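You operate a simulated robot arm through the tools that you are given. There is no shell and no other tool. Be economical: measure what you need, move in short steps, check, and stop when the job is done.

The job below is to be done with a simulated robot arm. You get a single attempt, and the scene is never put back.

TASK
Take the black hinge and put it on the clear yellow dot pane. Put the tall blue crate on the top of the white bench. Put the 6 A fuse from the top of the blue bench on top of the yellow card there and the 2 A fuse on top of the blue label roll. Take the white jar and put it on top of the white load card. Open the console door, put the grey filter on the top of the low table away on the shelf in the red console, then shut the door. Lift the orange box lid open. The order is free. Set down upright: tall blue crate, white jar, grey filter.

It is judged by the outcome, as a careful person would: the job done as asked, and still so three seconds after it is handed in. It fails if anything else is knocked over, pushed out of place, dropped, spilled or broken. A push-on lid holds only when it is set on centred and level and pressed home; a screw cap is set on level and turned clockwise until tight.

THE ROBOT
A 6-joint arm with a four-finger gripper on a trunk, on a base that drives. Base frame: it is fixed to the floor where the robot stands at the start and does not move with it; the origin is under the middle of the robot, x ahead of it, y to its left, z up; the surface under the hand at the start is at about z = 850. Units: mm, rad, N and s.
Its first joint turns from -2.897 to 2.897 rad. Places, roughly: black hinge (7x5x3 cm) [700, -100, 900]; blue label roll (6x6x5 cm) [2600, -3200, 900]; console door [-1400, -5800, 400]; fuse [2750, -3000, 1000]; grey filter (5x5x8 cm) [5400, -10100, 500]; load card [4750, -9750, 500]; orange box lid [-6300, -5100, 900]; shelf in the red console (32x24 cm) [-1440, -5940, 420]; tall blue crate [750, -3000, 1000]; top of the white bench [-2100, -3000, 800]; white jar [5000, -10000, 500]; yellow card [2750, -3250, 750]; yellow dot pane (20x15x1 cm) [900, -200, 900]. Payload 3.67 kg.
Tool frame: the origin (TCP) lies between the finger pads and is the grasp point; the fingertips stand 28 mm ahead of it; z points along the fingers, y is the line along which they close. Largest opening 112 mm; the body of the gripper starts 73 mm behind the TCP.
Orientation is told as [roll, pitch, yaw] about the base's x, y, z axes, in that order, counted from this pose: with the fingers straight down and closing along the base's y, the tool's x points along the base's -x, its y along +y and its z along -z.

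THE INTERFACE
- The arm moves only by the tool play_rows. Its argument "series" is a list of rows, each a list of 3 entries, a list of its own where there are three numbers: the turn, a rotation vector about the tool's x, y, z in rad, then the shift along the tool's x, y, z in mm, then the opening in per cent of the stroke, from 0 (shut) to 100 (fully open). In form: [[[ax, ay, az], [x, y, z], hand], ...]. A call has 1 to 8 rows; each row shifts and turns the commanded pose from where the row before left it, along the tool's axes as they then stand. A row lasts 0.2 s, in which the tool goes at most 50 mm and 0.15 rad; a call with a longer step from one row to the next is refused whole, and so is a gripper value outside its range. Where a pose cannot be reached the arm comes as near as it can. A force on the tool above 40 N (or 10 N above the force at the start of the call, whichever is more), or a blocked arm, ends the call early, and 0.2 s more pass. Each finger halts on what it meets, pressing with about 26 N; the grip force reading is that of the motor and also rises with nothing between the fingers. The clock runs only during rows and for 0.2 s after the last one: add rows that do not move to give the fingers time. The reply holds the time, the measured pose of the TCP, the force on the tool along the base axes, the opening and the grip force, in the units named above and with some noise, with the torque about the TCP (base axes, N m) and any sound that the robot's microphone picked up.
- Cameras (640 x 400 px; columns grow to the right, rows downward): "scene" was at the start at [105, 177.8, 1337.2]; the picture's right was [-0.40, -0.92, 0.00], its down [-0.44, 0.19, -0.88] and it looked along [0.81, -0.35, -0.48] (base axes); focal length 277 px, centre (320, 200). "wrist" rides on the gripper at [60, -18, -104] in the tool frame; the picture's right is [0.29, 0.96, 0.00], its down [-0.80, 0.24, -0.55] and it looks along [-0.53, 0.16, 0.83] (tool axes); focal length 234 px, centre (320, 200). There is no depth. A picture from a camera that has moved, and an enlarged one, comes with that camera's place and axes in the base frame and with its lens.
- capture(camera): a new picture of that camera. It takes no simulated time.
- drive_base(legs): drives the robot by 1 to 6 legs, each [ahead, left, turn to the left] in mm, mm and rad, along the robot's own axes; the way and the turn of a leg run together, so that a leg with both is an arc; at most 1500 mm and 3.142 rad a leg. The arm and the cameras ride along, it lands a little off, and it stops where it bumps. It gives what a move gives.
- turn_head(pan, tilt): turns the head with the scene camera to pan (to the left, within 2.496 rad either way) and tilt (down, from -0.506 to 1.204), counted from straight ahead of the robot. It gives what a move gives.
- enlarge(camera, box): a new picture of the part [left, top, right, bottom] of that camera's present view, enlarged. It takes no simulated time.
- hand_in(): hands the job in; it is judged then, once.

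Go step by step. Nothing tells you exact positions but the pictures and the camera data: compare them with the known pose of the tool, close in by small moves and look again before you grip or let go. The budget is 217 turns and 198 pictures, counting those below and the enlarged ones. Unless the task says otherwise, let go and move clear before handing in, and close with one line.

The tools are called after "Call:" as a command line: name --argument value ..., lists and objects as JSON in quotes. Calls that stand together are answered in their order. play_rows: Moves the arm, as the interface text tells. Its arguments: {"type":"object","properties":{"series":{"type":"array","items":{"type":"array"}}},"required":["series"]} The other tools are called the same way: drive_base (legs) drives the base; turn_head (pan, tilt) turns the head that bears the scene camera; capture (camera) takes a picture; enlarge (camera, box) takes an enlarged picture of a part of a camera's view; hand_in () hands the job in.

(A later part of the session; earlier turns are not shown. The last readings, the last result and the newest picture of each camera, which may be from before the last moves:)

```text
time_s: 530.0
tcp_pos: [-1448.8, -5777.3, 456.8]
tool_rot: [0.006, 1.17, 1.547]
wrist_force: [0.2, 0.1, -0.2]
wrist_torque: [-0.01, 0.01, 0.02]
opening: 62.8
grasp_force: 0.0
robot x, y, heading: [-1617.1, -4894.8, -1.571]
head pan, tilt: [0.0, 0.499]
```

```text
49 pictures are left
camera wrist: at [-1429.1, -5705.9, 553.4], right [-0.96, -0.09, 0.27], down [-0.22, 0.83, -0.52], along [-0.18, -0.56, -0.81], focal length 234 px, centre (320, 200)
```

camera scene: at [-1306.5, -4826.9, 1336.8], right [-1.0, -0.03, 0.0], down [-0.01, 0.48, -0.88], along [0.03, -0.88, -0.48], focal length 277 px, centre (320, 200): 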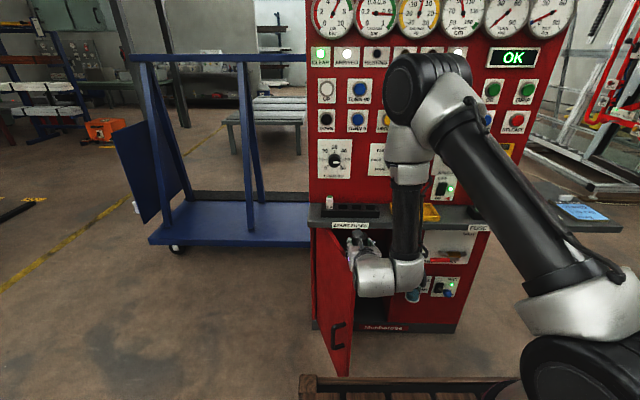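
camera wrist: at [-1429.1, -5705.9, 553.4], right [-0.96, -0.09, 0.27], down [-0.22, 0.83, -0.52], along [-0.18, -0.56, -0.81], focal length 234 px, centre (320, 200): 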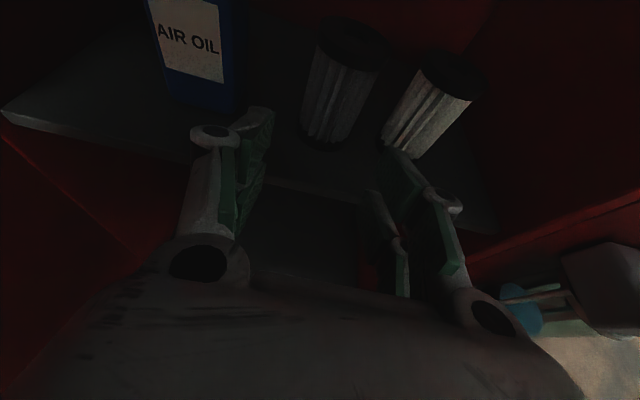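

The filter stands upright on the shelf. I withdraw fully, raise the hand above handle height, and go round to the outside of the door to shut it.

Call:
play_rows --series '[[[0, 0, 0], [-13, 0, -31], 56], [[0, 0, 0], [-13, 0, -31], 40], [[0, 0, 0], [-13, 0, -31], 20], [[0, 0, 0], [0, 0, 0], 0]]'

Call:
drive_base --legs '[[-300, 0, 0], [0, 330, 0]]'

Call:
play_rows --series '[[[0, 0, 0], [37, 0, -15.5], 0], [[0, 0, 0], [37, 0, -15.5], 0], [[0, 0, 0], [37, 0, -15.5], 0], [[0, 0, 0], [37, 0, -15.5], 0], [[0, 0, 0], [0, 0, 0], 0]]'

Call:
capture --camera "scene"

```text
time_s: 531.0
tcp_pos: [-1447.3, -5675.8, 456.2]
tool_rot: [0.005, 1.168, 1.549]
wrist_force: [-0.2, -0.5, -1.0]
wrist_torque: [0.02, -0.01, 0.0]
opening: 0.2
grasp_force: 26.1
robot x, y, heading: [-1618.7, -4896.6, -1.572]
head pan, tilt: [0.0, 0.499]
```

```text
time_s: 534.8
tcp_pos: [-1117.0, -5385.1, 456.5]
tool_rot: [0.004, 1.17, 1.551]
wrist_force: [0.6, -0.4, 0.6]
wrist_torque: [0.02, -0.02, -0.02]
opening: 0.0
grasp_force: 26.3
robot x, y, heading: [-1285.6, -4602.7, -1.572]
head pan, tilt: [0.0, 0.499]
```

```text
time_s: 536.0
tcp_pos: [-1116.9, -5387.0, 615.5]
tool_rot: [0.007, 1.169, 1.55]
wrist_force: [0.7, -0.4, 0.1]
wrist_torque: [0.05, -0.04, -0.01]
opening: 0.0
grasp_force: 25.9
robot x, y, heading: [-1285.8, -4602.7, -1.573]
head pan, tilt: [0.0, 0.499]
```

```text
48 pictures are left
camera scene: at [-1070.7, -4714.8, 1336.9], right [-1.0, 0.0, 0.0], down [0.0, 0.48, -0.88], along [0.0, -0.88, -0.48], focal length 277 px, centre (320, 200)
```

scene: 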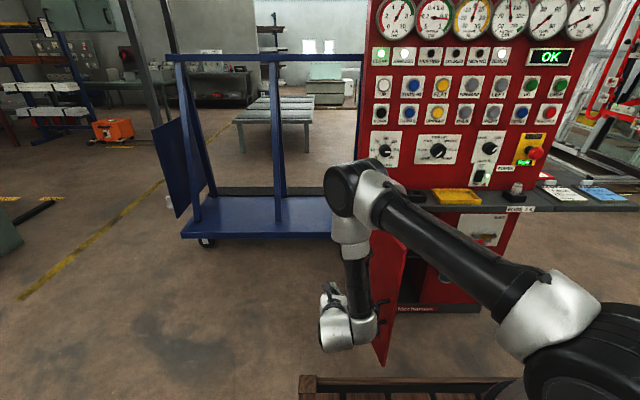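

Call:
drive_base --legs '[[130, 0, 0], [0, -300, 0]]'

Call:
capture --camera "scene"

```text
time_s: 538.9
tcp_pos: [-1415.8, -5512.4, 615.0]
tool_rot: [0.004, 1.17, 1.552]
wrist_force: [0.0, -0.3, -0.9]
wrist_torque: [0.01, 0.04, 0.0]
opening: 0.0
grasp_force: 26.1
robot x, y, heading: [-1590.7, -4727.7, -1.571]
head pan, tilt: [0.0, 0.499]
```

```text
47 pictures are left
camera scene: at [-1372.0, -4839.9, 1336.9], right [-1.0, 0.0, 0.0], down [0.0, 0.48, -0.88], along [0.0, -0.88, -0.48], focal length 277 px, centre (320, 200)
```

scene: 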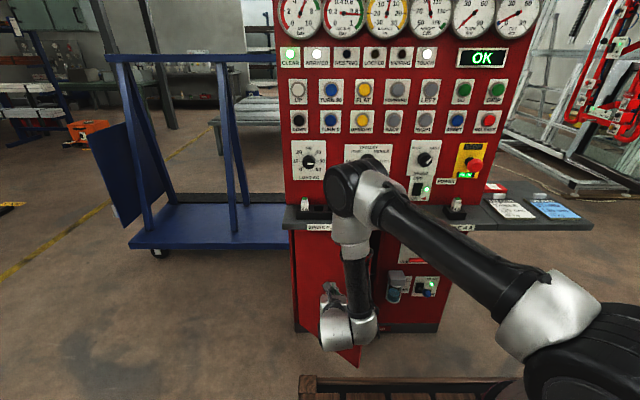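

Call:
drive_base --legs '[[60, -60, 0], [60, -10, 0]]'

Call:
play_rows --series '[[[0, 0, 0], [13.7, 0, 32], 0], [[0, 0, 0], [13.7, 0, 32], 0], [[0, 0, 0], [0, 0, 0], 0]]'

Call:
capture --camera "scene"

Call:
capture --camera "wrist"

```text
time_s: 540.5
tcp_pos: [-1483.9, -5633.2, 615.3]
tool_rot: [0.006, 1.169, 1.552]
wrist_force: [-1.0, -0.6, 0.3]
wrist_torque: [0.0, 0.0, -0.01]
opening: 0.0
grasp_force: 25.6
robot x, y, heading: [-1658.4, -4848.1, -1.568]
head pan, tilt: [0.0, 0.499]
```

```text
time_s: 541.3
tcp_pos: [-1485.6, -5703.3, 615.1]
tool_rot: [0.006, 1.169, 1.553]
wrist_force: [-0.1, -0.6, -0.1]
wrist_torque: [-0.01, 0.01, 0.01]
opening: 0.0
grasp_force: 26.4
robot x, y, heading: [-1658.7, -4846.1, -1.57]
head pan, tilt: [0.0, 0.499]
```

```text
46 pictures are left
camera scene: at [-1440.8, -4960.0, 1336.9], right [-1.0, 0.0, 0.0], down [0.0, 0.48, -0.88], along [0.0, -0.88, -0.48], focal length 277 px, centre (320, 200)
```

scene: 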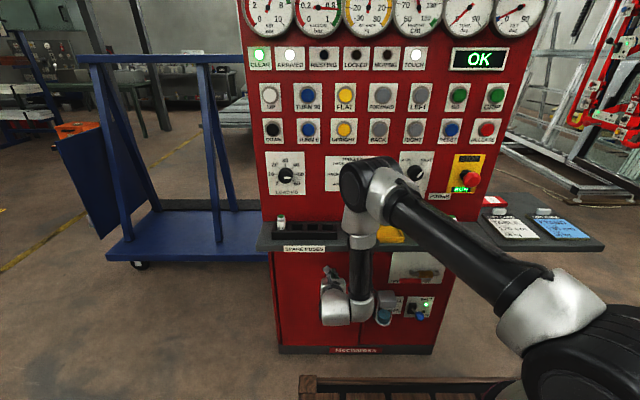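

```text
45 pictures are left
camera wrist: at [-1465.4, -5631.3, 711.7], right [-0.96, -0.09, 0.27], down [-0.22, 0.83, -0.52], along [-0.17, -0.56, -0.81], focal length 234 px, centre (320, 200)
```

wrist: 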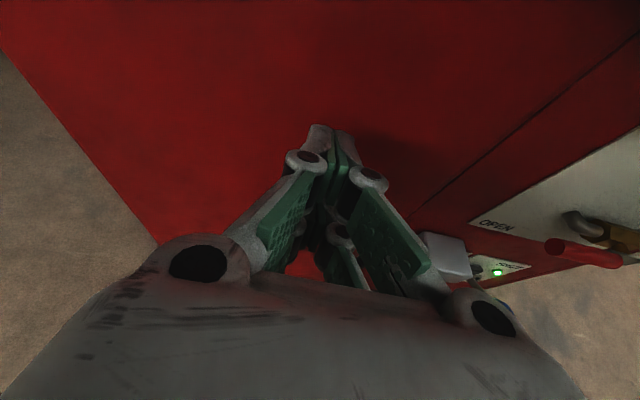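

Call:
play_rows --series '[[[0, 0, 0], [9.8, 0, 23], 0], [[0, 0, 0], [9.8, 0, 23], 0], [[0, 0, 0], [0, 0, 0], 0]]'

Call:
play_rows --series '[[[0, 0, 0], [4, 0, 9.2], 0], [[0, 0, 0], [4, 0, 9.2], 0], [[0, 0, 0], [0, 0, 0], 0]]'

Call:
play_rows --series '[[[0, 0, 0], [4, 0, 9.2], 0], [[0, 0, 0], [4, 0, 9.2], 0], [[0, 0, 0], [0, 0, 0], 0]]'

Call:
capture --camera "wrist"

```text
time_s: 542.1
tcp_pos: [-1488.5, -5753.7, 616.8]
tool_rot: [0.006, 1.169, 1.555]
wrist_force: [0.6, -0.3, -0.8]
wrist_torque: [-0.02, -0.04, 0.03]
opening: 0.0
grasp_force: 25.8
robot x, y, heading: [-1655.1, -4848.5, -1.569]
head pan, tilt: [0.0, 0.499]
```

```text
time_s: 542.5
tcp_pos: [-1487.7, -5754.3, 615.5]
tool_rot: [0.015, 1.163, 1.563]
wrist_force: [-0.3, 12.0, 3.7]
wrist_torque: [-0.24, -0.02, 0.05]
opening: 0.0
grasp_force: 25.6
robot x, y, heading: [-1658.1, -4844.9, -1.571]
head pan, tilt: [0.0, 0.499]
stopped in row 1: the force on the tool passed its limit at 68 N (the readings are from after the stop); the commanded pose is now the measured one
```

```text
time_s: 542.8
tcp_pos: [-1486.4, -5753.9, 613.7]
tool_rot: [0.02, 1.158, 1.572]
wrist_force: [-0.8, 11.9, 5.2]
wrist_torque: [-0.3, -0.03, 0.02]
opening: 6.1
grasp_force: 35.9
robot x, y, heading: [-1659.1, -4848.7, -1.567]
head pan, tilt: [0.0, 0.499]
stopped in row 1: the force on the tool passed its limit at 57 N (the readings are from after the stop); the commanded pose is now the measured one
```

```text
44 pictures are left
camera wrist: at [-1467.0, -5682.8, 710.6], right [-0.96, -0.1, 0.27], down [-0.23, 0.83, -0.51], along [-0.17, -0.55, -0.82], focal length 234 px, centre (320, 200)
```

wrist: 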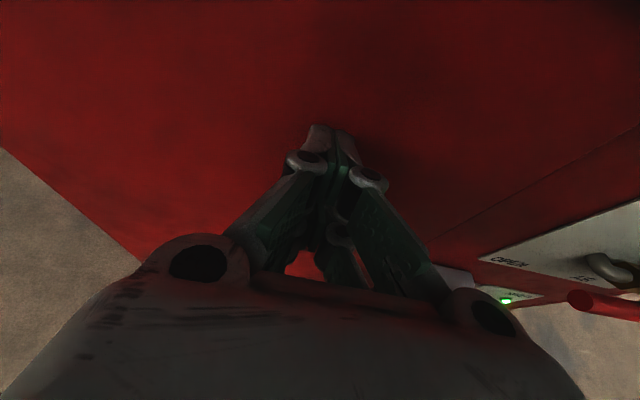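

The door is pressed home. I withdraw, back off and verify it.

Call:
play_rows --series '[[[0, 0, 0], [-12, 0, -30], 0], [[0, 0, 0], [-13, 0, -33], 10], [[0, 0, 0], [-13, 0, -33], 20], [[0, 0, 0], [-13, 0, -33], 30], [[0, 0, 0], [0, 0, 0], 30]]'

Call:
drive_base --legs '[[-200, 0, 0], [0, 500, 0]]'

Call:
turn_head --pan -0.4 --tilt 0.5

Call:
capture --camera "scene"

```text
time_s: 544.0
tcp_pos: [-1485.9, -5615.6, 617.6]
tool_rot: [0.016, 1.161, 1.568]
wrist_force: [0.0, 0.7, 0.5]
wrist_torque: [0.0, 0.0, 0.01]
opening: 33.8
grasp_force: 0.1
robot x, y, heading: [-1659.6, -4844.1, -1.571]
head pan, tilt: [0.0, 0.499]
```

```text
time_s: 548.1
tcp_pos: [-983.7, -5415.8, 617.4]
tool_rot: [0.016, 1.16, 1.57]
wrist_force: [0.1, -0.2, -0.5]
wrist_torque: [0.01, 0.0, 0.03]
opening: 33.6
grasp_force: 0.0
robot x, y, heading: [-1157.2, -4648.7, -1.569]
head pan, tilt: [0.0, 0.499]
```

```text
time_s: 549.0
tcp_pos: [-983.5, -5415.9, 618.0]
tool_rot: [0.017, 1.161, 1.567]
wrist_force: [0.5, 0.2, 0.4]
wrist_torque: [-0.01, 0.0, 0.0]
opening: 33.5
grasp_force: 0.1
robot x, y, heading: [-1154.0, -4648.0, -1.567]
head pan, tilt: [-0.4, 0.499]
```

```text
43 pictures are left
camera scene: at [-974.3, -4752.0, 1336.9], right [-0.92, 0.39, 0.0], down [0.18, 0.44, -0.88], along [-0.34, -0.81, -0.48], focal length 277 px, centre (320, 200)
```

scene: 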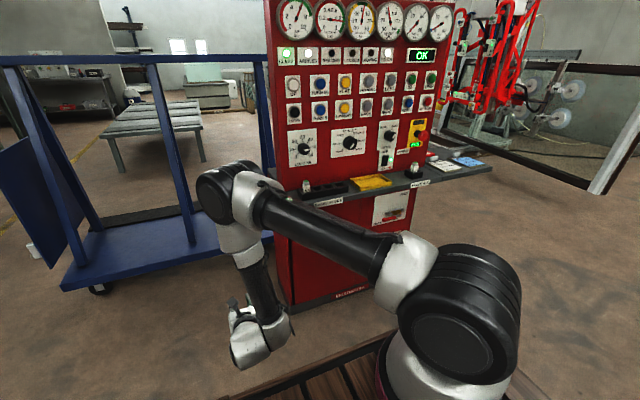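

The door is shut. Last the fuses: I drive round to the north aisle toward the blue bench, and fold the hand back to pointing down.

Call:
drive_base --legs '[[0, 900, 0], [-1500, 0, 0], [-1400, 0, 0], [0, 0, 1.571]]'

Call:
play_rows --series '[[[0, 0, 0], [46, 0, 10], 30], [[0, 0, 0], [46, 0, 10], 30], [[0, 0, 0], [46, 0, 0], 30], [[0, 0, 0], [46, 0, 0], 30], [[0, -0.15, 0], [46, 0, 0], 30], [[0, -0.15, 0], [45, 0, 0], 30], [[0, -0.15, 0], [45, 0, 0], 30], [[0, -0.15, 0], [40, 0, -20], 30]]'

Call:
play_rows --series '[[[0, -0.15, 0], [20, 0, -30], 30], [[0, -0.15, 0], [0, 0, -30], 30], [[0, -0.15, 0], [0, 0, -30], 30], [[0, -0.11, 0], [0, 0, -30], 30], [[0, 0, 0], [0, 0, 0], 30]]'

Call:
turn_head --pan -0.35 --tilt 0.25

Call:
capture --camera "scene"

```text
time_s: 571.2
tcp_pos: [539.1, -1575.3, 616.8]
tool_rot: [0.017, 1.16, 3.134]
wrist_force: [-0.7, 1.2, 0.0]
wrist_torque: [0.02, -0.01, -0.02]
opening: 33.6
grasp_force: 0.1
robot x, y, heading: [-228.6, -1743.6, -0.001]
head pan, tilt: [-0.4, 0.499]
```

```text
time_s: 573.0
tcp_pos: [729.4, -1575.1, 942.1]
tool_rot: [0.067, 0.595, -3.073]
wrist_force: [-5.0, -7.0, -5.3]
wrist_torque: [0.68, -0.47, 0.32]
opening: 33.5
grasp_force: 0.0
robot x, y, heading: [-229.3, -1742.8, -0.007]
head pan, tilt: [-0.4, 0.499]
```

```text
time_s: 574.2
tcp_pos: [696.6, -1578.6, 1056.7]
tool_rot: [0.008, 0.0, 3.118]
wrist_force: [0.5, 0.0, -0.4]
wrist_torque: [0.01, 0.01, -0.01]
opening: 33.9
grasp_force: 0.0
robot x, y, heading: [-232.2, -1743.0, -0.007]
head pan, tilt: [-0.4, 0.499]
```

```text
time_s: 575.0
tcp_pos: [697.1, -1577.4, 1056.4]
tool_rot: [0.006, 0.002, 3.117]
wrist_force: [0.0, -1.6, 0.4]
wrist_torque: [-0.02, 0.02, 0.01]
opening: 33.8
grasp_force: 0.1
robot x, y, heading: [-230.2, -1742.4, -0.004]
head pan, tilt: [-0.351, 0.25]
```

```text
42 pictures are left
camera scene: at [-119.9, -1561.0, 1359.9], right [-0.35, -0.94, 0.0], down [-0.23, 0.09, -0.97], along [0.91, -0.34, -0.25], focal length 277 px, centre (320, 200)
```

scene: 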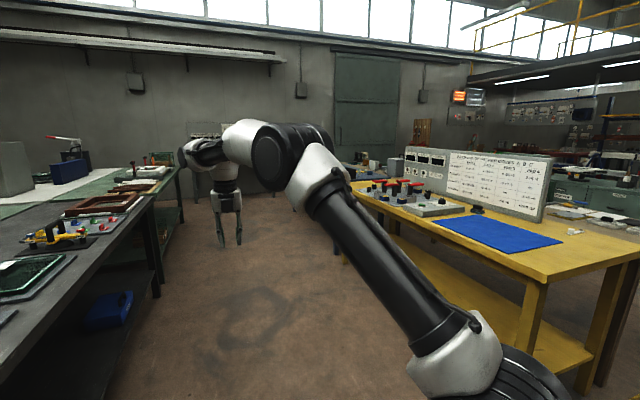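

Call:
drive_base --legs '[[1500, 0, 0], [700, 0, 0]]'

Call:
turn_head --pan -0.9 --tilt 0.4

Call:
capture --camera "scene"

```text
time_s: 585.9
tcp_pos: [2916.3, -1591.5, 1056.1]
tool_rot: [0.008, 0.002, 3.111]
wrist_force: [0.0, 0.8, 0.5]
wrist_torque: [0.0, -0.03, -0.02]
opening: 33.8
grasp_force: 0.0
robot x, y, heading: [1986.2, -1750.0, -0.008]
head pan, tilt: [-0.351, 0.25]
```

```text
time_s: 586.9
tcp_pos: [2916.2, -1590.3, 1057.0]
tool_rot: [0.008, 0.001, 3.112]
wrist_force: [0.7, 0.1, -0.4]
wrist_torque: [-0.01, -0.02, -0.03]
opening: 33.5
grasp_force: 0.0
robot x, y, heading: [1985.3, -1753.4, -0.016]
head pan, tilt: [-0.901, 0.4]
```

```text
41 pictures are left
camera scene: at [2068.3, -1609.5, 1346.0], right [-0.79, -0.61, 0.0], down [-0.24, 0.31, -0.92], along [0.57, -0.73, -0.39], focal length 277 px, centre (320, 200)
```

scene: 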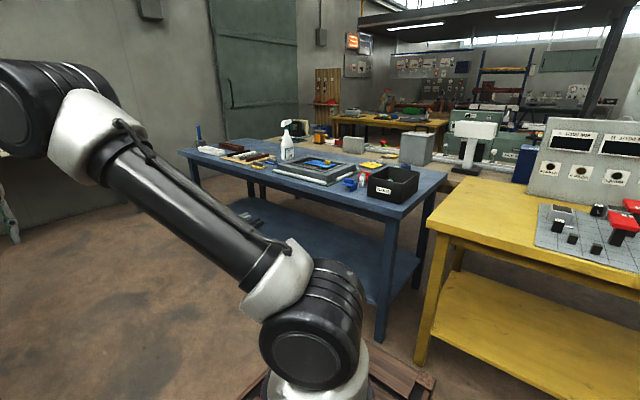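

Call:
enlarge --camera "scene" --box '[260, 120, 450, 225]'

```text
3.37 times, centred on (355, 172) of scene
camera zoom: at [2068.3, -1609.5, 1346.0], right [-0.79, -0.61, 0.0], down [-0.24, 0.31, -0.92], along [0.57, -0.73, -0.39], focal length 933 px, centre (202, 293)
```

zoom: 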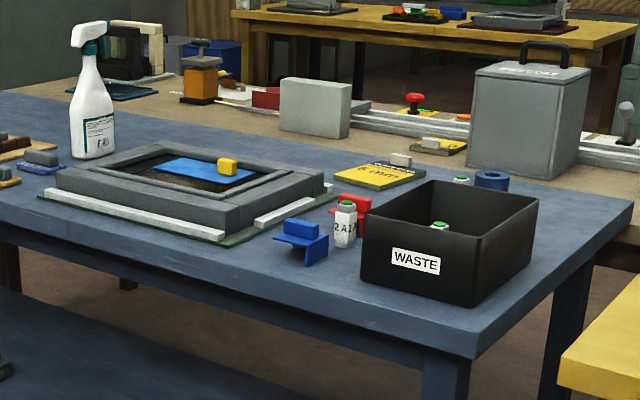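

I see the blue bench: the 2 A fuse by the red clamps, another green-topped fuse behind the WASTE box near the blue roll, one inside the box, and a yellow "6 mm" card. I face the bench for a closer look.

Call:
play_rows --series '[[[0, 0, 0], [-48, 0, 0], 30], [[0, 0, 0], [-48, 0, 0], 30], [[0, 0, 0], [-48, 0, 0], 30], [[0, 0, 0], [-48, 0, 0], 30], [[0, 0, 0], [0, 0, 0], 30]]'

Call:
drive_base --legs '[[0, 0, -1.555], [0, 740, 0], [400, 0, 0]]'

Call:
turn_head --pan -0.15 --tilt 0.65

Call:
capture --camera "scene"

```text
time_s: 588.1
tcp_pos: [2723.2, -1585.8, 1055.7]
tool_rot: [0.007, -0.002, 3.111]
wrist_force: [-0.6, 0.7, -0.5]
wrist_torque: [-0.02, -0.01, 0.0]
opening: 33.4
grasp_force: 0.1
robot x, y, heading: [1987.4, -1748.1, -0.009]
head pan, tilt: [-0.901, 0.4]
```

```text
time_s: 598.1
tcp_pos: [2881.6, -2909.5, 1057.5]
tool_rot: [0.008, 0.002, 1.532]
wrist_force: [0.8, 0.2, 0.6]
wrist_torque: [-0.02, 0.0, 0.03]
opening: 33.5
grasp_force: 0.2
robot x, y, heading: [2725.9, -2174.1, -1.592]
head pan, tilt: [-0.901, 0.4]
```

```text
time_s: 599.2
tcp_pos: [2880.2, -2909.2, 1056.3]
tool_rot: [0.008, 0.004, 1.531]
wrist_force: [-0.5, 0.0, 0.2]
wrist_torque: [-0.01, 0.04, 0.01]
opening: 33.6
grasp_force: 0.1
robot x, y, heading: [2722.4, -2171.5, -1.59]
head pan, tilt: [-0.15, 0.649]
```

```text
39 pictures are left
camera scene: at [2924.2, -2282.7, 1323.5], right [-0.99, 0.17, 0.0], down [0.1, 0.6, -0.8], along [-0.14, -0.78, -0.6], focal length 277 px, centre (320, 200)
```

scene: 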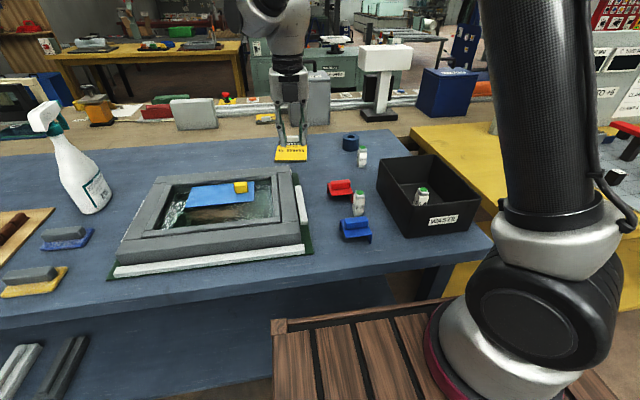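

Call:
enlarge --camera "scene" --box '[260, 120, 480, 250]'

Call:
capture --camera "wrist"

```text
2.91 times, centred on (370, 185) of scene
camera zoom: at [2924.2, -2282.7, 1323.5], right [-0.99, 0.17, 0.0], down [0.1, 0.6, -0.8], along [-0.14, -0.78, -0.6], focal length 806 px, centre (174, 244)
```

zoom: 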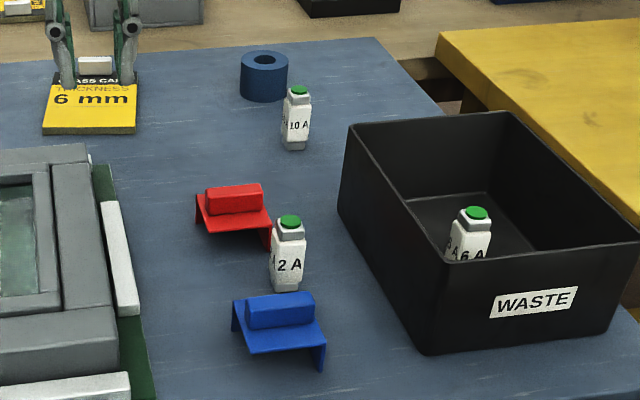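

```text
37 pictures are left
camera wrist: at [2897.3, -2970.2, 1161.1], right [-0.97, -0.25, 0.01], down [-0.2, 0.81, 0.55], along [-0.14, 0.54, -0.83], focal length 234 px, centre (320, 200)
```

wrist: 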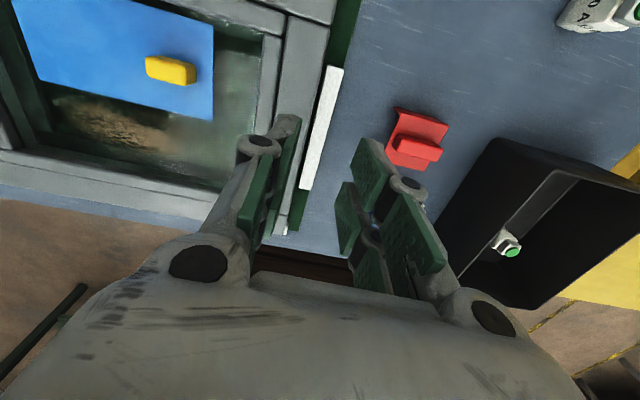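

Call:
enlarge --camera "scene" --box '[335, 140, 455, 235]'

```text
4.21 times, centred on (395, 188) of scene
camera zoom: at [2924.2, -2282.7, 1323.5], right [-0.99, 0.17, 0.0], down [0.1, 0.6, -0.8], along [-0.14, -0.78, -0.6], focal length 1166 px, centre (4, 253)
```

zoom: 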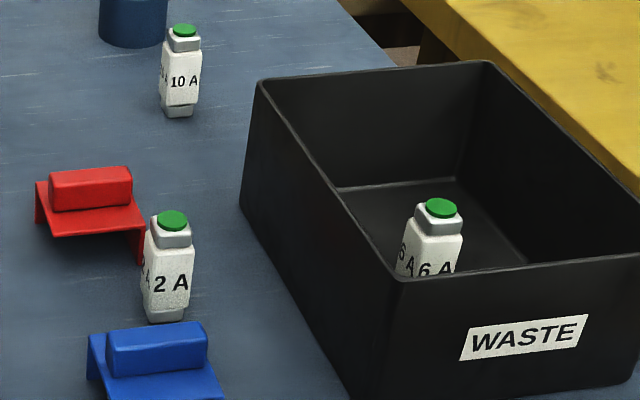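

The 6 A fuse stands in the WASTE box on the bench (top ≈(2567,-2798,928)), the 2 A fuse at ≈(2727,-2815). I move closer and turn the hand by half a turn to get free travel to the right.

Call:
drive_base --legs '[[0, 15, 0.02], [45, 0, 0]]'

Call:
play_rows --series '[[[0, 0, 0.15], [0, 0, 0], 50], [[0, 0, 0.15], [0, 0, 0], 50], [[0, 0, 0.15], [0, 0, 0], 50], [[0, 0, 0.15], [0, 0, 0], 50], [[0, 0, 0.15], [0, 0, 0], 50], [[0, 0, 0.15], [0, 0, 0], 50], [[0, 0, 0.15], [0, 0, 0], 50], [[0, 0, 0.15], [0, 0, 0], 50]]'

Call:
play_rows --series '[[[0, 0, 0.15], [0, 0, 0], 50], [[0, 0, 0.15], [0, 0, 0], 50], [[0, 0, 0.15], [0, 0, 0], 50], [[0, 0, 0.15], [0, 0, 0], 50], [[0, 0, 0.15], [0, 0, 0], 50], [[0, 0, 0.15], [0, 0, 0], 50], [[0, 0, 0.15], [0, 0, 0], 50], [[0, 0, 0.15], [0, 0, 0], 50]]'

Call:
play_rows --series '[[[0, 0, 0.15], [0, 0, 0], 50], [[0, 0, 0.15], [0, 0, 0], 50], [[0, 0, 0.15], [0, 0, 0], 50], [[0, 0, 0.15], [0, 0, 0], 50], [[0, 0, 0.15], [0, 0, 0], 50], [[0, 0, 0.15], [0, 0, 0], 50], [[0, 0, 0], [0, 0, 0], 50]]'

```text
time_s: 600.5
tcp_pos: [2911.0, -2951.2, 1056.2]
tool_rot: [0.008, 0.001, 1.548]
wrist_force: [0.0, 0.0, -0.2]
wrist_torque: [0.06, 0.05, 0.0]
opening: 33.7
grasp_force: 0.1
robot x, y, heading: [2741.7, -2218.4, -1.567]
head pan, tilt: [-0.15, 0.649]
```

```text
time_s: 602.3
tcp_pos: [2910.1, -2949.6, 1054.7]
tool_rot: [0.0, 0.006, 0.349]
wrist_force: [-0.3, 0.6, 0.8]
wrist_torque: [0.01, -0.01, 0.02]
opening: 55.9
grasp_force: 0.0
robot x, y, heading: [2737.4, -2214.9, -1.571]
head pan, tilt: [-0.15, 0.649]
```

```text
time_s: 604.1
tcp_pos: [2910.5, -2951.4, 1056.3]
tool_rot: [-0.006, 0.002, -0.851]
wrist_force: [0.1, 0.1, 0.5]
wrist_torque: [0.01, 0.01, 0.03]
opening: 55.8
grasp_force: 0.1
robot x, y, heading: [2738.3, -2215.3, -1.572]
head pan, tilt: [-0.15, 0.649]
```

```text
time_s: 605.7
tcp_pos: [2910.6, -2950.6, 1056.6]
tool_rot: [-0.007, -0.002, -1.749]
wrist_force: [-0.5, -0.9, 0.7]
wrist_torque: [0.0, 0.01, 0.01]
opening: 56.2
grasp_force: 0.0
robot x, y, heading: [2737.9, -2215.2, -1.571]
head pan, tilt: [-0.15, 0.649]
```

Call:
play_rows --series '[[[0, 0, 0], [11.2, -45.6, 0], 45], [[0, 0, 0], [11.2, -45.6, 0], 45], [[0, 0, 0], [11.2, -45.6, 0], 45], [[0, 0, 0], [11.2, -45.6, 0], 45], [[0, 0, 0], [11.2, -45.6, 0], 45], [[0, 0, 0], [11.2, -45.6, 0], 45], [[0, 0, 0], [11.2, -45.6, 0], 45], [[0, 0, 0], [11.2, -45.6, 0], 45]]'

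Call:
capture --camera "wrist"

```text
time_s: 607.5
tcp_pos: [2565.4, -2800.4, 1058.3]
tool_rot: [-0.008, -0.002, -1.748]
wrist_force: [1.6, 0.0, 0.3]
wrist_torque: [0.02, -0.01, 0.02]
opening: 50.7
grasp_force: 0.1
robot x, y, heading: [2735.9, -2216.6, -1.568]
head pan, tilt: [-0.15, 0.649]
```

```text
35 pictures are left
camera wrist: at [2560.8, -2738.2, 1163.8], right [0.99, 0.12, -0.01], down [0.1, -0.83, 0.55], along [0.06, -0.55, -0.83], focal length 234 px, centre (320, 200)
```

wrist: 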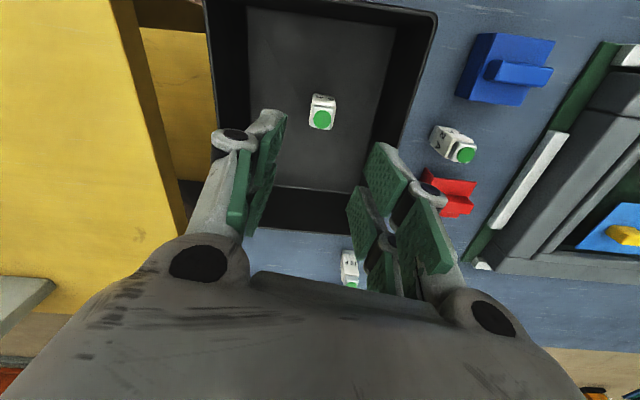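

Call:
play_rows --series '[[[0, 0, 0], [1.7, 1.8, 38], 45], [[0, 0, 0], [0, 0, 38], 45], [[0, 0, 0], [0, 0, 30], 45], [[0, 0, 0], [0, 0, 0], 45]]'

Call:
enlarge --camera "wrist" --box '[200, 80, 440, 250]'

```text
time_s: 608.5
tcp_pos: [2566.5, -2798.6, 951.8]
tool_rot: [-0.007, -0.001, -1.748]
wrist_force: [0.1, 0.3, 0.2]
wrist_torque: [0.01, 0.01, -0.01]
opening: 50.7
grasp_force: 0.0
robot x, y, heading: [2736.4, -2216.4, -1.567]
head pan, tilt: [-0.15, 0.649]
```

```text
2.35 times, centred on (320, 165) of wrist
camera zoom: at [2561.3, -2737.1, 1056.3], right [0.99, 0.11, -0.01], down [0.1, -0.83, 0.55], along [0.06, -0.55, -0.83], focal length 551 px, centre (320, 282)
```

zoom: 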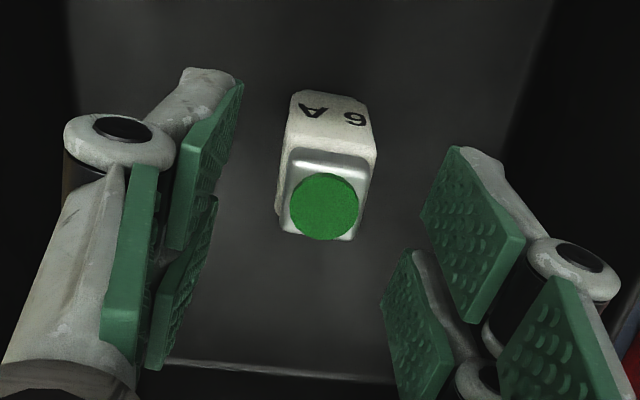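

Call:
play_rows --series '[[[0, 0, 0], [0, 0, 25], 45], [[0, 0, 0], [0, 0, 20], 45], [[0, 0, 0], [0, 0, 0], 45], [[0, 0, 0], [0, 0, 0], 30], [[0, 0, 0], [0, 0, 0], 18], [[0, 0, 0], [0, 0, 0], 10], [[0, 0, 0], [0, 0, 0], 10]]'

Call:
play_rows --series '[[[0, 0, 0], [0, 0, -20], 10], [[0, 0, 0], [0, 0, -40], 10], [[0, 0, 0], [0, 0, -40], 10], [[0, 0, 0], [0, 0, 0], 10]]'

Call:
enlarge --camera "wrist" --box '[200, 80, 440, 250]'

```text
time_s: 610.1
tcp_pos: [2566.5, -2798.9, 907.6]
tool_rot: [-0.007, -0.001, -1.746]
wrist_force: [-0.2, -0.4, -0.1]
wrist_torque: [-0.02, -0.01, 0.02]
opening: 25.5
grasp_force: 26.5
robot x, y, heading: [2738.0, -2215.9, -1.57]
head pan, tilt: [-0.15, 0.649]
```

```text
time_s: 611.1
tcp_pos: [2570.2, -2799.8, 1007.7]
tool_rot: [-0.008, -0.001, -1.747]
wrist_force: [0.5, 0.2, -1.5]
wrist_torque: [0.02, -0.02, 0.01]
opening: 25.1
grasp_force: 26.0
robot x, y, heading: [2738.2, -2218.2, -1.569]
head pan, tilt: [-0.15, 0.649]
```

```text
2.35 times, centred on (320, 165) of wrist
camera zoom: at [2562.0, -2737.5, 1112.7], right [0.99, 0.12, -0.01], down [0.1, -0.83, 0.55], along [0.06, -0.55, -0.83], focal length 551 px, centre (320, 282)
```

zoom: 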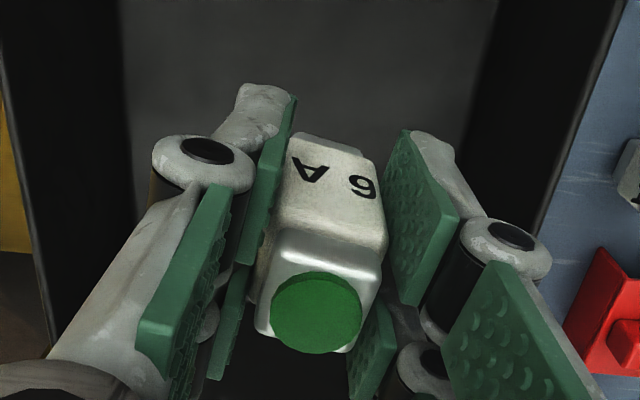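

6 A fuse in hand. I carry it toward the yellow card.

Call:
play_rows --series '[[[0, 0, 0], [0, 0, -35], 10], [[0, 0, 0], [-30, 36, 0], 10], [[0, 0, 0], [-30, 36, 0], 10], [[0, 0, 0], [-30, 36, 0], 10], [[0, 0, 0], [-30, 36, 0], 10], [[0, 0, 0], [-30, 36, 0], 10], [[0, 0, 0], [-30, 36, 0], 10], [[0, 0, 0], [-30, 36, 0], 10]]'

Call:
capture --camera "wrist"

Call:
enlarge --camera "scene" --box '[240, 100, 440, 230]'

```text
time_s: 612.9
tcp_pos: [2782.2, -3048.3, 1041.8]
tool_rot: [-0.007, -0.003, -1.747]
wrist_force: [0.5, 0.8, -0.2]
wrist_torque: [-0.01, -0.04, 0.01]
opening: 25.2
grasp_force: 26.4
robot x, y, heading: [2739.1, -2218.5, -1.576]
head pan, tilt: [-0.15, 0.649]
```

```text
32 pictures are left
camera wrist: at [2776.5, -2986.6, 1147.0], right [0.99, 0.11, -0.01], down [0.1, -0.83, 0.55], along [0.06, -0.55, -0.83], focal length 234 px, centre (320, 200)
```

wrist: 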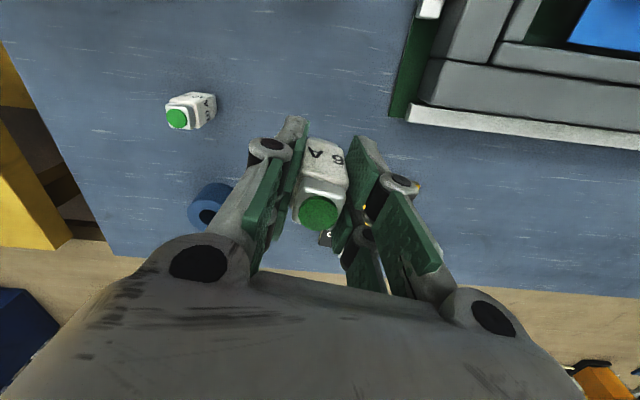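

```text
3.08 times, centred on (340, 165) of scene
camera zoom: at [2941.2, -2322.9, 1323.6], right [-0.99, 0.15, 0.0], down [0.09, 0.6, -0.8], along [-0.12, -0.79, -0.6], focal length 852 px, centre (258, 308)
```

zoom: 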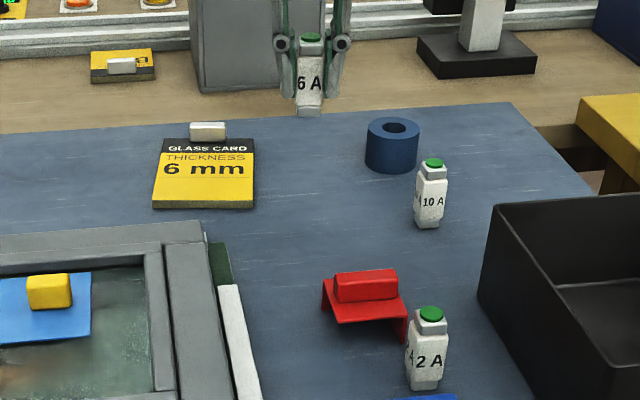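

Call:
play_rows --series '[[[0, 0, 0], [-24.8, 27.3, 15], 10], [[0, 0, 0], [-24.8, 27.3, 15], 10], [[0, 0, 0], [-24.8, 27.3, 15], 10], [[0, 0, 0], [-24.8, 27.3, 15], 10], [[0, 0, 0], [0, 0, 20], 10], [[0, 0, 0], [0, 0, 0], 10]]'

Call:
capture --camera "wrist"

Call:
enlarge --camera "scene" --box '[240, 100, 440, 230]'

```text
time_s: 614.3
tcp_pos: [2869.5, -3165.3, 960.3]
tool_rot: [-0.007, -0.003, -1.747]
wrist_force: [-0.6, -0.1, 0.2]
wrist_torque: [0.01, 0.01, 0.0]
opening: 25.3
grasp_force: 26.1
robot x, y, heading: [2736.7, -2213.0, -1.57]
head pan, tilt: [-0.15, 0.649]
```

```text
30 pictures are left
camera wrist: at [2863.5, -3102.9, 1065.8], right [0.99, 0.12, -0.01], down [0.1, -0.83, 0.55], along [0.06, -0.55, -0.83], focal length 234 px, centre (320, 200)
```

wrist: 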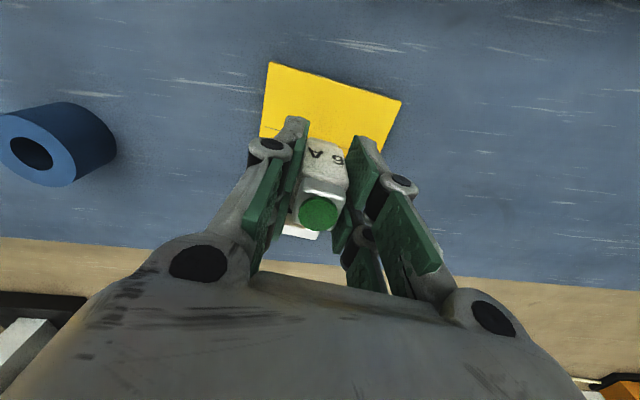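

```text
3.08 times, centred on (340, 165) of scene
camera zoom: at [2941.5, -2323.2, 1323.5], right [-0.99, 0.15, 0.0], down [0.09, 0.6, -0.8], along [-0.12, -0.79, -0.6], focal length 852 px, centre (258, 308)
```

zoom: 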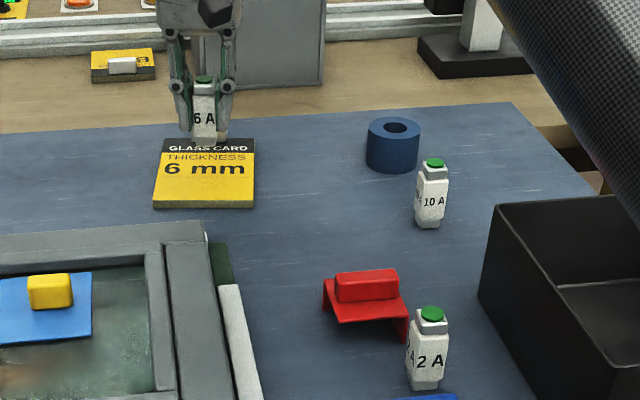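

Call:
play_rows --series '[[[0, 0, 0], [0, 0, 20], 10], [[0, 0, 0], [0, 0, 14], 10], [[0, 0, 0], [0, 0, 0], 10]]'

Call:
play_rows --series '[[[0, 0, 0], [0, 0, 3], 10], [[0, 0, 0], [0, 0, 0], 10]]'

Call:
play_rows --series '[[[0, 0, 0], [0, 0, 2.5], 10], [[0, 0, 0], [0, 0, 0], 10]]'

Call:
play_rows --series '[[[0, 0, 0], [0, 0, 2.5], 10], [[0, 0, 0], [0, 0, 0], 10]]'

```text
time_s: 615.1
tcp_pos: [2870.6, -3165.3, 924.7]
tool_rot: [-0.007, -0.002, -1.748]
wrist_force: [0.3, 0.5, -0.4]
wrist_torque: [0.0, -0.05, 0.0]
opening: 25.2
grasp_force: 25.6
robot x, y, heading: [2740.2, -2217.9, -1.573]
head pan, tilt: [-0.15, 0.649]
```

```text
time_s: 615.7
tcp_pos: [2869.7, -3165.5, 922.3]
tool_rot: [-0.007, -0.002, -1.746]
wrist_force: [0.2, 0.6, 0.4]
wrist_torque: [0.0, -0.02, -0.01]
opening: 25.5
grasp_force: 25.6
robot x, y, heading: [2739.3, -2212.8, -1.572]
head pan, tilt: [-0.15, 0.649]
```

```text
time_s: 616.3
tcp_pos: [2868.7, -3166.6, 921.1]
tool_rot: [-0.009, -0.002, -1.744]
wrist_force: [0.5, 0.4, -1.0]
wrist_torque: [0.01, -0.04, 0.0]
opening: 25.1
grasp_force: 25.8
robot x, y, heading: [2738.7, -2217.3, -1.571]
head pan, tilt: [-0.15, 0.649]
```

```text
time_s: 616.9
tcp_pos: [2869.8, -3165.4, 918.8]
tool_rot: [-0.006, -0.001, -1.748]
wrist_force: [0.0, -1.0, -1.5]
wrist_torque: [0.01, 0.01, 0.0]
opening: 25.3
grasp_force: 25.9
robot x, y, heading: [2737.6, -2213.9, -1.572]
head pan, tilt: [-0.15, 0.649]
```

Call:
play_rows --series '[[[0, 0, 0], [0, 0, 2.5], 10], [[0, 0, 0], [0, 0, 0], 10]]'

Call:
play_rows --series '[[[0, 0, 0], [0, 0, 2.5], 10], [[0, 0, 0], [0, 0, 0], 10]]'

Call:
enlarge --camera "scene" --box '[260, 110, 360, 175]'

```text
time_s: 617.5
tcp_pos: [2869.8, -3166.5, 916.6]
tool_rot: [-0.007, -0.001, -1.747]
wrist_force: [0.4, -0.5, -0.7]
wrist_torque: [0.0, -0.01, 0.01]
opening: 24.9
grasp_force: 26.7
robot x, y, heading: [2736.5, -2214.5, -1.573]
head pan, tilt: [-0.15, 0.649]
```

```text
time_s: 618.1
tcp_pos: [2869.7, -3165.3, 913.6]
tool_rot: [-0.005, -0.002, -1.747]
wrist_force: [0.6, 2.0, 9.5]
wrist_torque: [0.1, -0.09, 0.02]
opening: 25.4
grasp_force: 25.7
robot x, y, heading: [2738.8, -2215.5, -1.577]
head pan, tilt: [-0.15, 0.649]
```

```text
6.15 times, centred on (310, 142) of scene
camera zoom: at [2941.5, -2322.8, 1323.5], right [-0.99, 0.15, 0.0], down [0.09, 0.6, -0.8], along [-0.12, -0.79, -0.6], focal length 1705 px, centre (382, 554)
```

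zoom: 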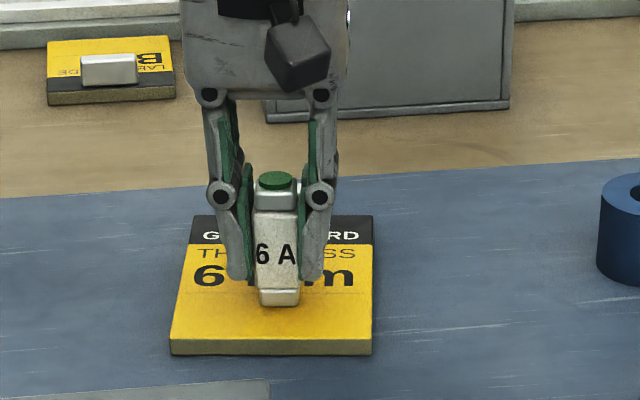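

Contact with the card felt. I release, rise and go over the 2 A fuse.

Call:
play_rows --series '[[[0, 0, 0], [0, 0, -0.3], 28], [[0, 0, 0], [0, 0, 0], 38], [[0, 0, 0], [0, 0, 0], 42], [[0, 0, 0], [0, 0, -30], 42], [[0, 0, 0], [0, 0, -45], 42], [[0, 0, 0], [0, 0, -45], 42], [[0, 0, 0], [0, 0, 0], 42]]'

Call:
play_rows --series '[[[0, 0, 0], [42, -26, 0], 42], [[0, 0, 0], [42, -26, 0], 42], [[0, 0, 0], [42, -26, 0], 42], [[0, 0, 0], [42, -26, 0], 42], [[0, 0, 0], [42, -26, 0], 42], [[0, 0, 0], [42, -26, 0], 42], [[0, 0, 0], [42, -26, 0], 42], [[0, 0, 0], [22, -20, 0], 42]]'

Call:
capture --camera "wrist"

Call:
enlarge --camera "scene" --box '[240, 100, 440, 230]'

```text
time_s: 619.7
tcp_pos: [2872.0, -3164.4, 1032.8]
tool_rot: [-0.007, -0.002, -1.747]
wrist_force: [-0.1, 0.7, -1.1]
wrist_torque: [-0.01, -0.01, -0.01]
opening: 47.2
grasp_force: 0.1
robot x, y, heading: [2739.0, -2218.1, -1.572]
head pan, tilt: [-0.15, 0.649]
```

```text
time_s: 621.5
tcp_pos: [2725.0, -2821.7, 1033.1]
tool_rot: [-0.007, -0.003, -1.747]
wrist_force: [0.0, 0.4, -0.6]
wrist_torque: [0.02, 0.01, 0.02]
opening: 47.0
grasp_force: 0.0
robot x, y, heading: [2739.6, -2216.3, -1.571]
head pan, tilt: [-0.15, 0.649]
```

```text
27 pictures are left
camera wrist: at [2719.2, -2758.5, 1137.5], right [0.99, 0.12, -0.01], down [0.1, -0.83, 0.55], along [0.06, -0.55, -0.83], focal length 234 px, centre (320, 200)
```

wrist: 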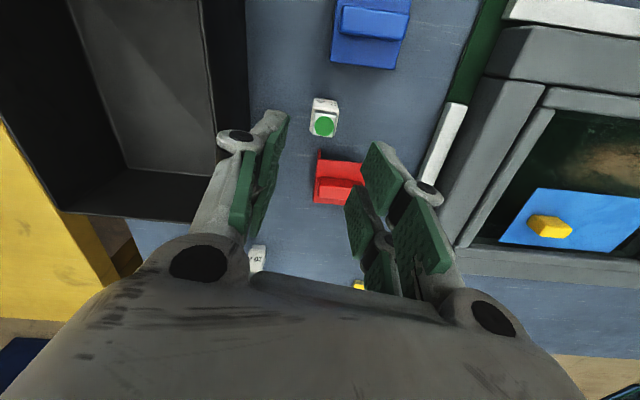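

```text
3.08 times, centred on (340, 165) of scene
camera zoom: at [2941.6, -2323.5, 1323.5], right [-0.99, 0.15, 0.0], down [0.09, 0.6, -0.8], along [-0.12, -0.79, -0.6], focal length 852 px, centre (258, 308)
```

zoom: 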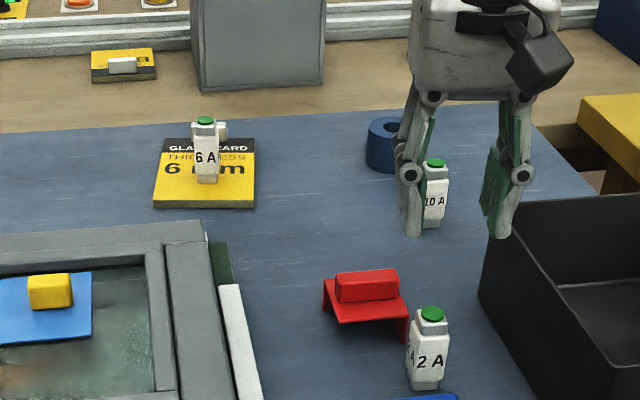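

Call:
play_rows --series '[[[0, 0, 0], [3.8, 3, 40], 42], [[0, 0, 0], [0, 0, 45], 42], [[0, 0, 0], [0, 0, 42], 42], [[0, 0, 0], [0, 0, 0], 42], [[0, 0, 0], [0, 0, 0], 30], [[0, 0, 0], [0, 0, 0], 18], [[0, 0, 0], [0, 0, 0], 10], [[0, 0, 0], [0, 0, 0], 10]]'

Call:
play_rows --series '[[[0, 0, 0], [0, 0, -20], 10], [[0, 0, 0], [0, 0, -45], 10], [[0, 0, 0], [0, 0, -45], 10], [[0, 0, 0], [0, 0, -25], 10], [[0, 0, 0], [0, 0, 0], 10]]'

Call:
capture --camera "wrist"

```text
time_s: 623.3
tcp_pos: [2730.1, -2817.0, 907.7]
tool_rot: [-0.007, -0.002, -1.748]
wrist_force: [-0.3, -0.4, -0.3]
wrist_torque: [0.02, 0.01, 0.01]
opening: 25.1
grasp_force: 25.8
robot x, y, heading: [2737.0, -2216.1, -1.572]
head pan, tilt: [-0.15, 0.649]
```

```text
time_s: 624.5
tcp_pos: [2731.2, -2815.9, 1043.7]
tool_rot: [-0.009, -0.001, -1.748]
wrist_force: [-0.3, 0.2, -1.3]
wrist_torque: [-0.03, 0.01, 0.01]
opening: 25.4
grasp_force: 26.1
robot x, y, heading: [2741.6, -2212.5, -1.565]
head pan, tilt: [-0.15, 0.649]
```

```text
25 pictures are left
camera wrist: at [2725.6, -2753.7, 1148.6], right [0.99, 0.12, -0.01], down [0.1, -0.83, 0.55], along [0.06, -0.55, -0.83], focal length 234 px, centre (320, 200)
```

wrist: 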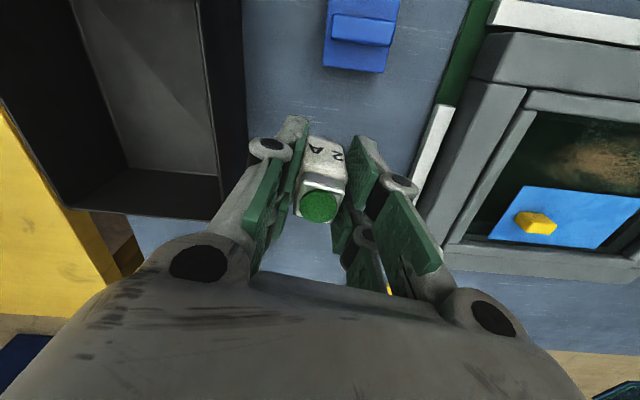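

Call:
play_rows --series '[[[0, 0, 0], [-47, -1.6, 0], 10], [[0, 0, 0], [-47, -1.6, 0], 10], [[0, 0, 0], [-47, -1.6, 0], 10], [[0, 0, 0], [-47, -1.6, 0], 10], [[0, 0, 0], [-47, -1.6, 0], 10], [[0, 0, 0], [-47, -1.6, 0], 10], [[0, 0, 0], [-40, -1.6, 0], 10], [[0, 0, 0], [-35, -1.6, 15], 10]]'

Call:
capture --camera "wrist"

Call:
enlarge --camera "scene" --box '[310, 90, 430, 180]'

```text
time_s: 626.3
tcp_pos: [2653.3, -3165.0, 1029.9]
tool_rot: [-0.006, -0.003, -1.747]
wrist_force: [-0.4, 0.0, 0.3]
wrist_torque: [-0.09, -0.03, 0.0]
opening: 25.3
grasp_force: 26.0
robot x, y, heading: [2739.1, -2218.0, -1.568]
head pan, tilt: [-0.15, 0.649]
```

```text
24 pictures are left
camera wrist: at [2648.4, -3103.0, 1135.0], right [0.99, 0.12, -0.01], down [0.1, -0.83, 0.56], along [0.06, -0.55, -0.83], focal length 234 px, centre (320, 200)
```

wrist: 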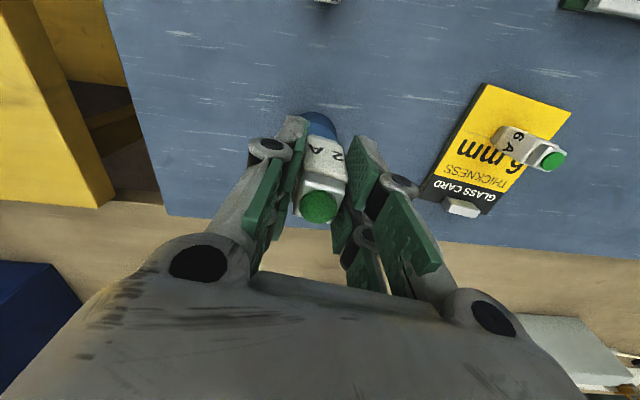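

```text
4.44 times, centred on (370, 135) of scene
camera zoom: at [2941.5, -2322.7, 1323.5], right [-0.99, 0.15, 0.0], down [0.09, 0.6, -0.8], along [-0.12, -0.79, -0.6], focal length 1231 px, centre (98, 489)
```

zoom: 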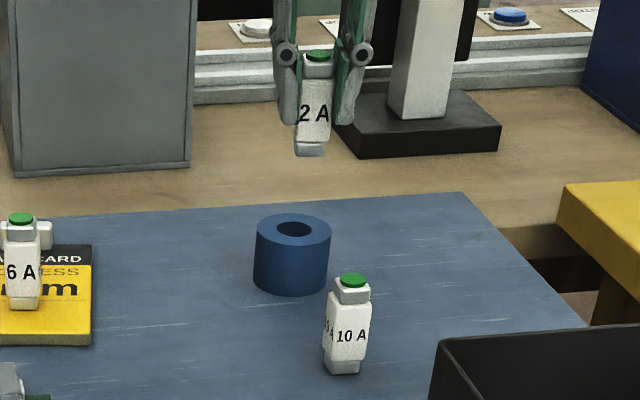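

Call:
enlarge --camera "wrist" --box '[260, 90, 380, 170]'

```text
5.00 times, centred on (320, 130) of wrist
camera zoom: at [2648.4, -3103.0, 1135.0], right [0.99, 0.12, -0.01], down [0.1, -0.83, 0.56], along [0.06, -0.55, -0.83], focal length 1171 px, centre (320, 550)
```

zoom: 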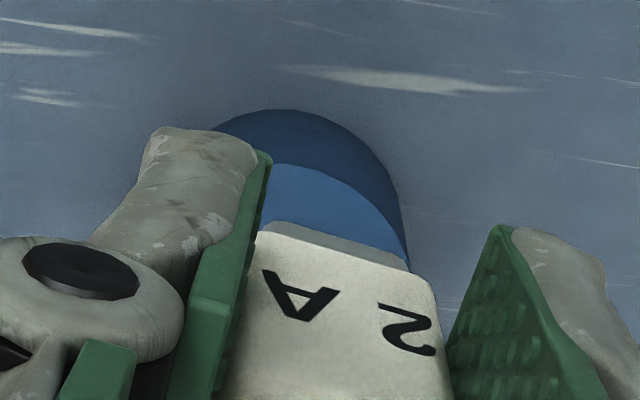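

Call:
play_rows --series '[[[0, 0, 0], [-15, 1.7, 20], 10], [[0, 0, 0], [-14.4, 1.7, 20], 10], [[0, 0, 0], [0, 0, 0], 10]]'

Call:
enlarge --camera "wrist" --box '[260, 90, 380, 170]'

Call:
enlarge --camera "scene" --box '[310, 90, 430, 180]'

```text
time_s: 627.1
tcp_pos: [2652.4, -3193.5, 989.7]
tool_rot: [-0.008, -0.003, -1.748]
wrist_force: [0.0, 0.5, 0.1]
wrist_torque: [0.01, 0.0, -0.01]
opening: 25.3
grasp_force: 25.9
robot x, y, heading: [2739.2, -2216.3, -1.571]
head pan, tilt: [-0.15, 0.649]
```

```text
5.00 times, centred on (320, 130) of wrist
camera zoom: at [2646.2, -3132.3, 1093.7], right [0.99, 0.12, -0.01], down [0.1, -0.83, 0.55], along [0.06, -0.55, -0.83], focal length 1171 px, centre (320, 550)
```

zoom: 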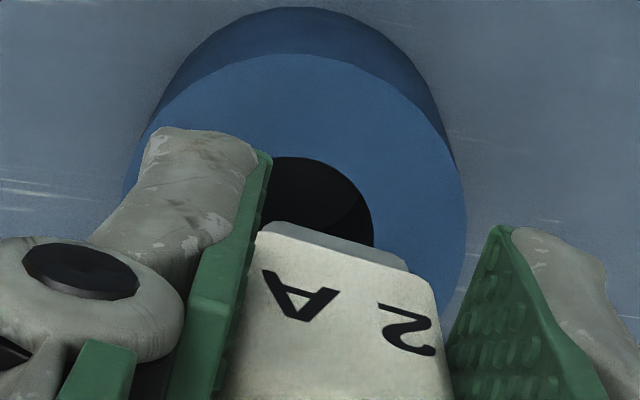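

```text
4.44 times, centred on (370, 135) of scene
camera zoom: at [2941.4, -2323.2, 1323.5], right [-0.99, 0.15, 0.0], down [0.09, 0.6, -0.8], along [-0.12, -0.79, -0.6], focal length 1231 px, centre (98, 489)
```

zoom: 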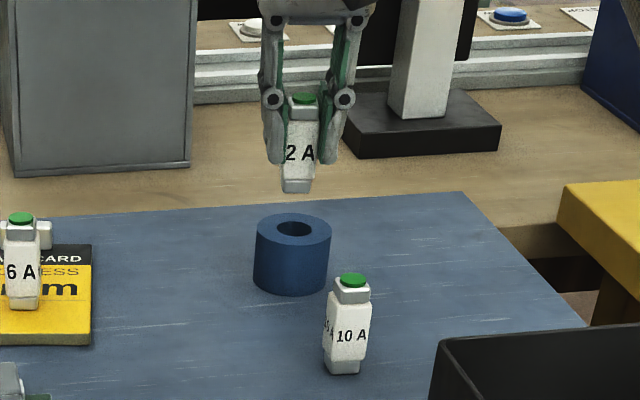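

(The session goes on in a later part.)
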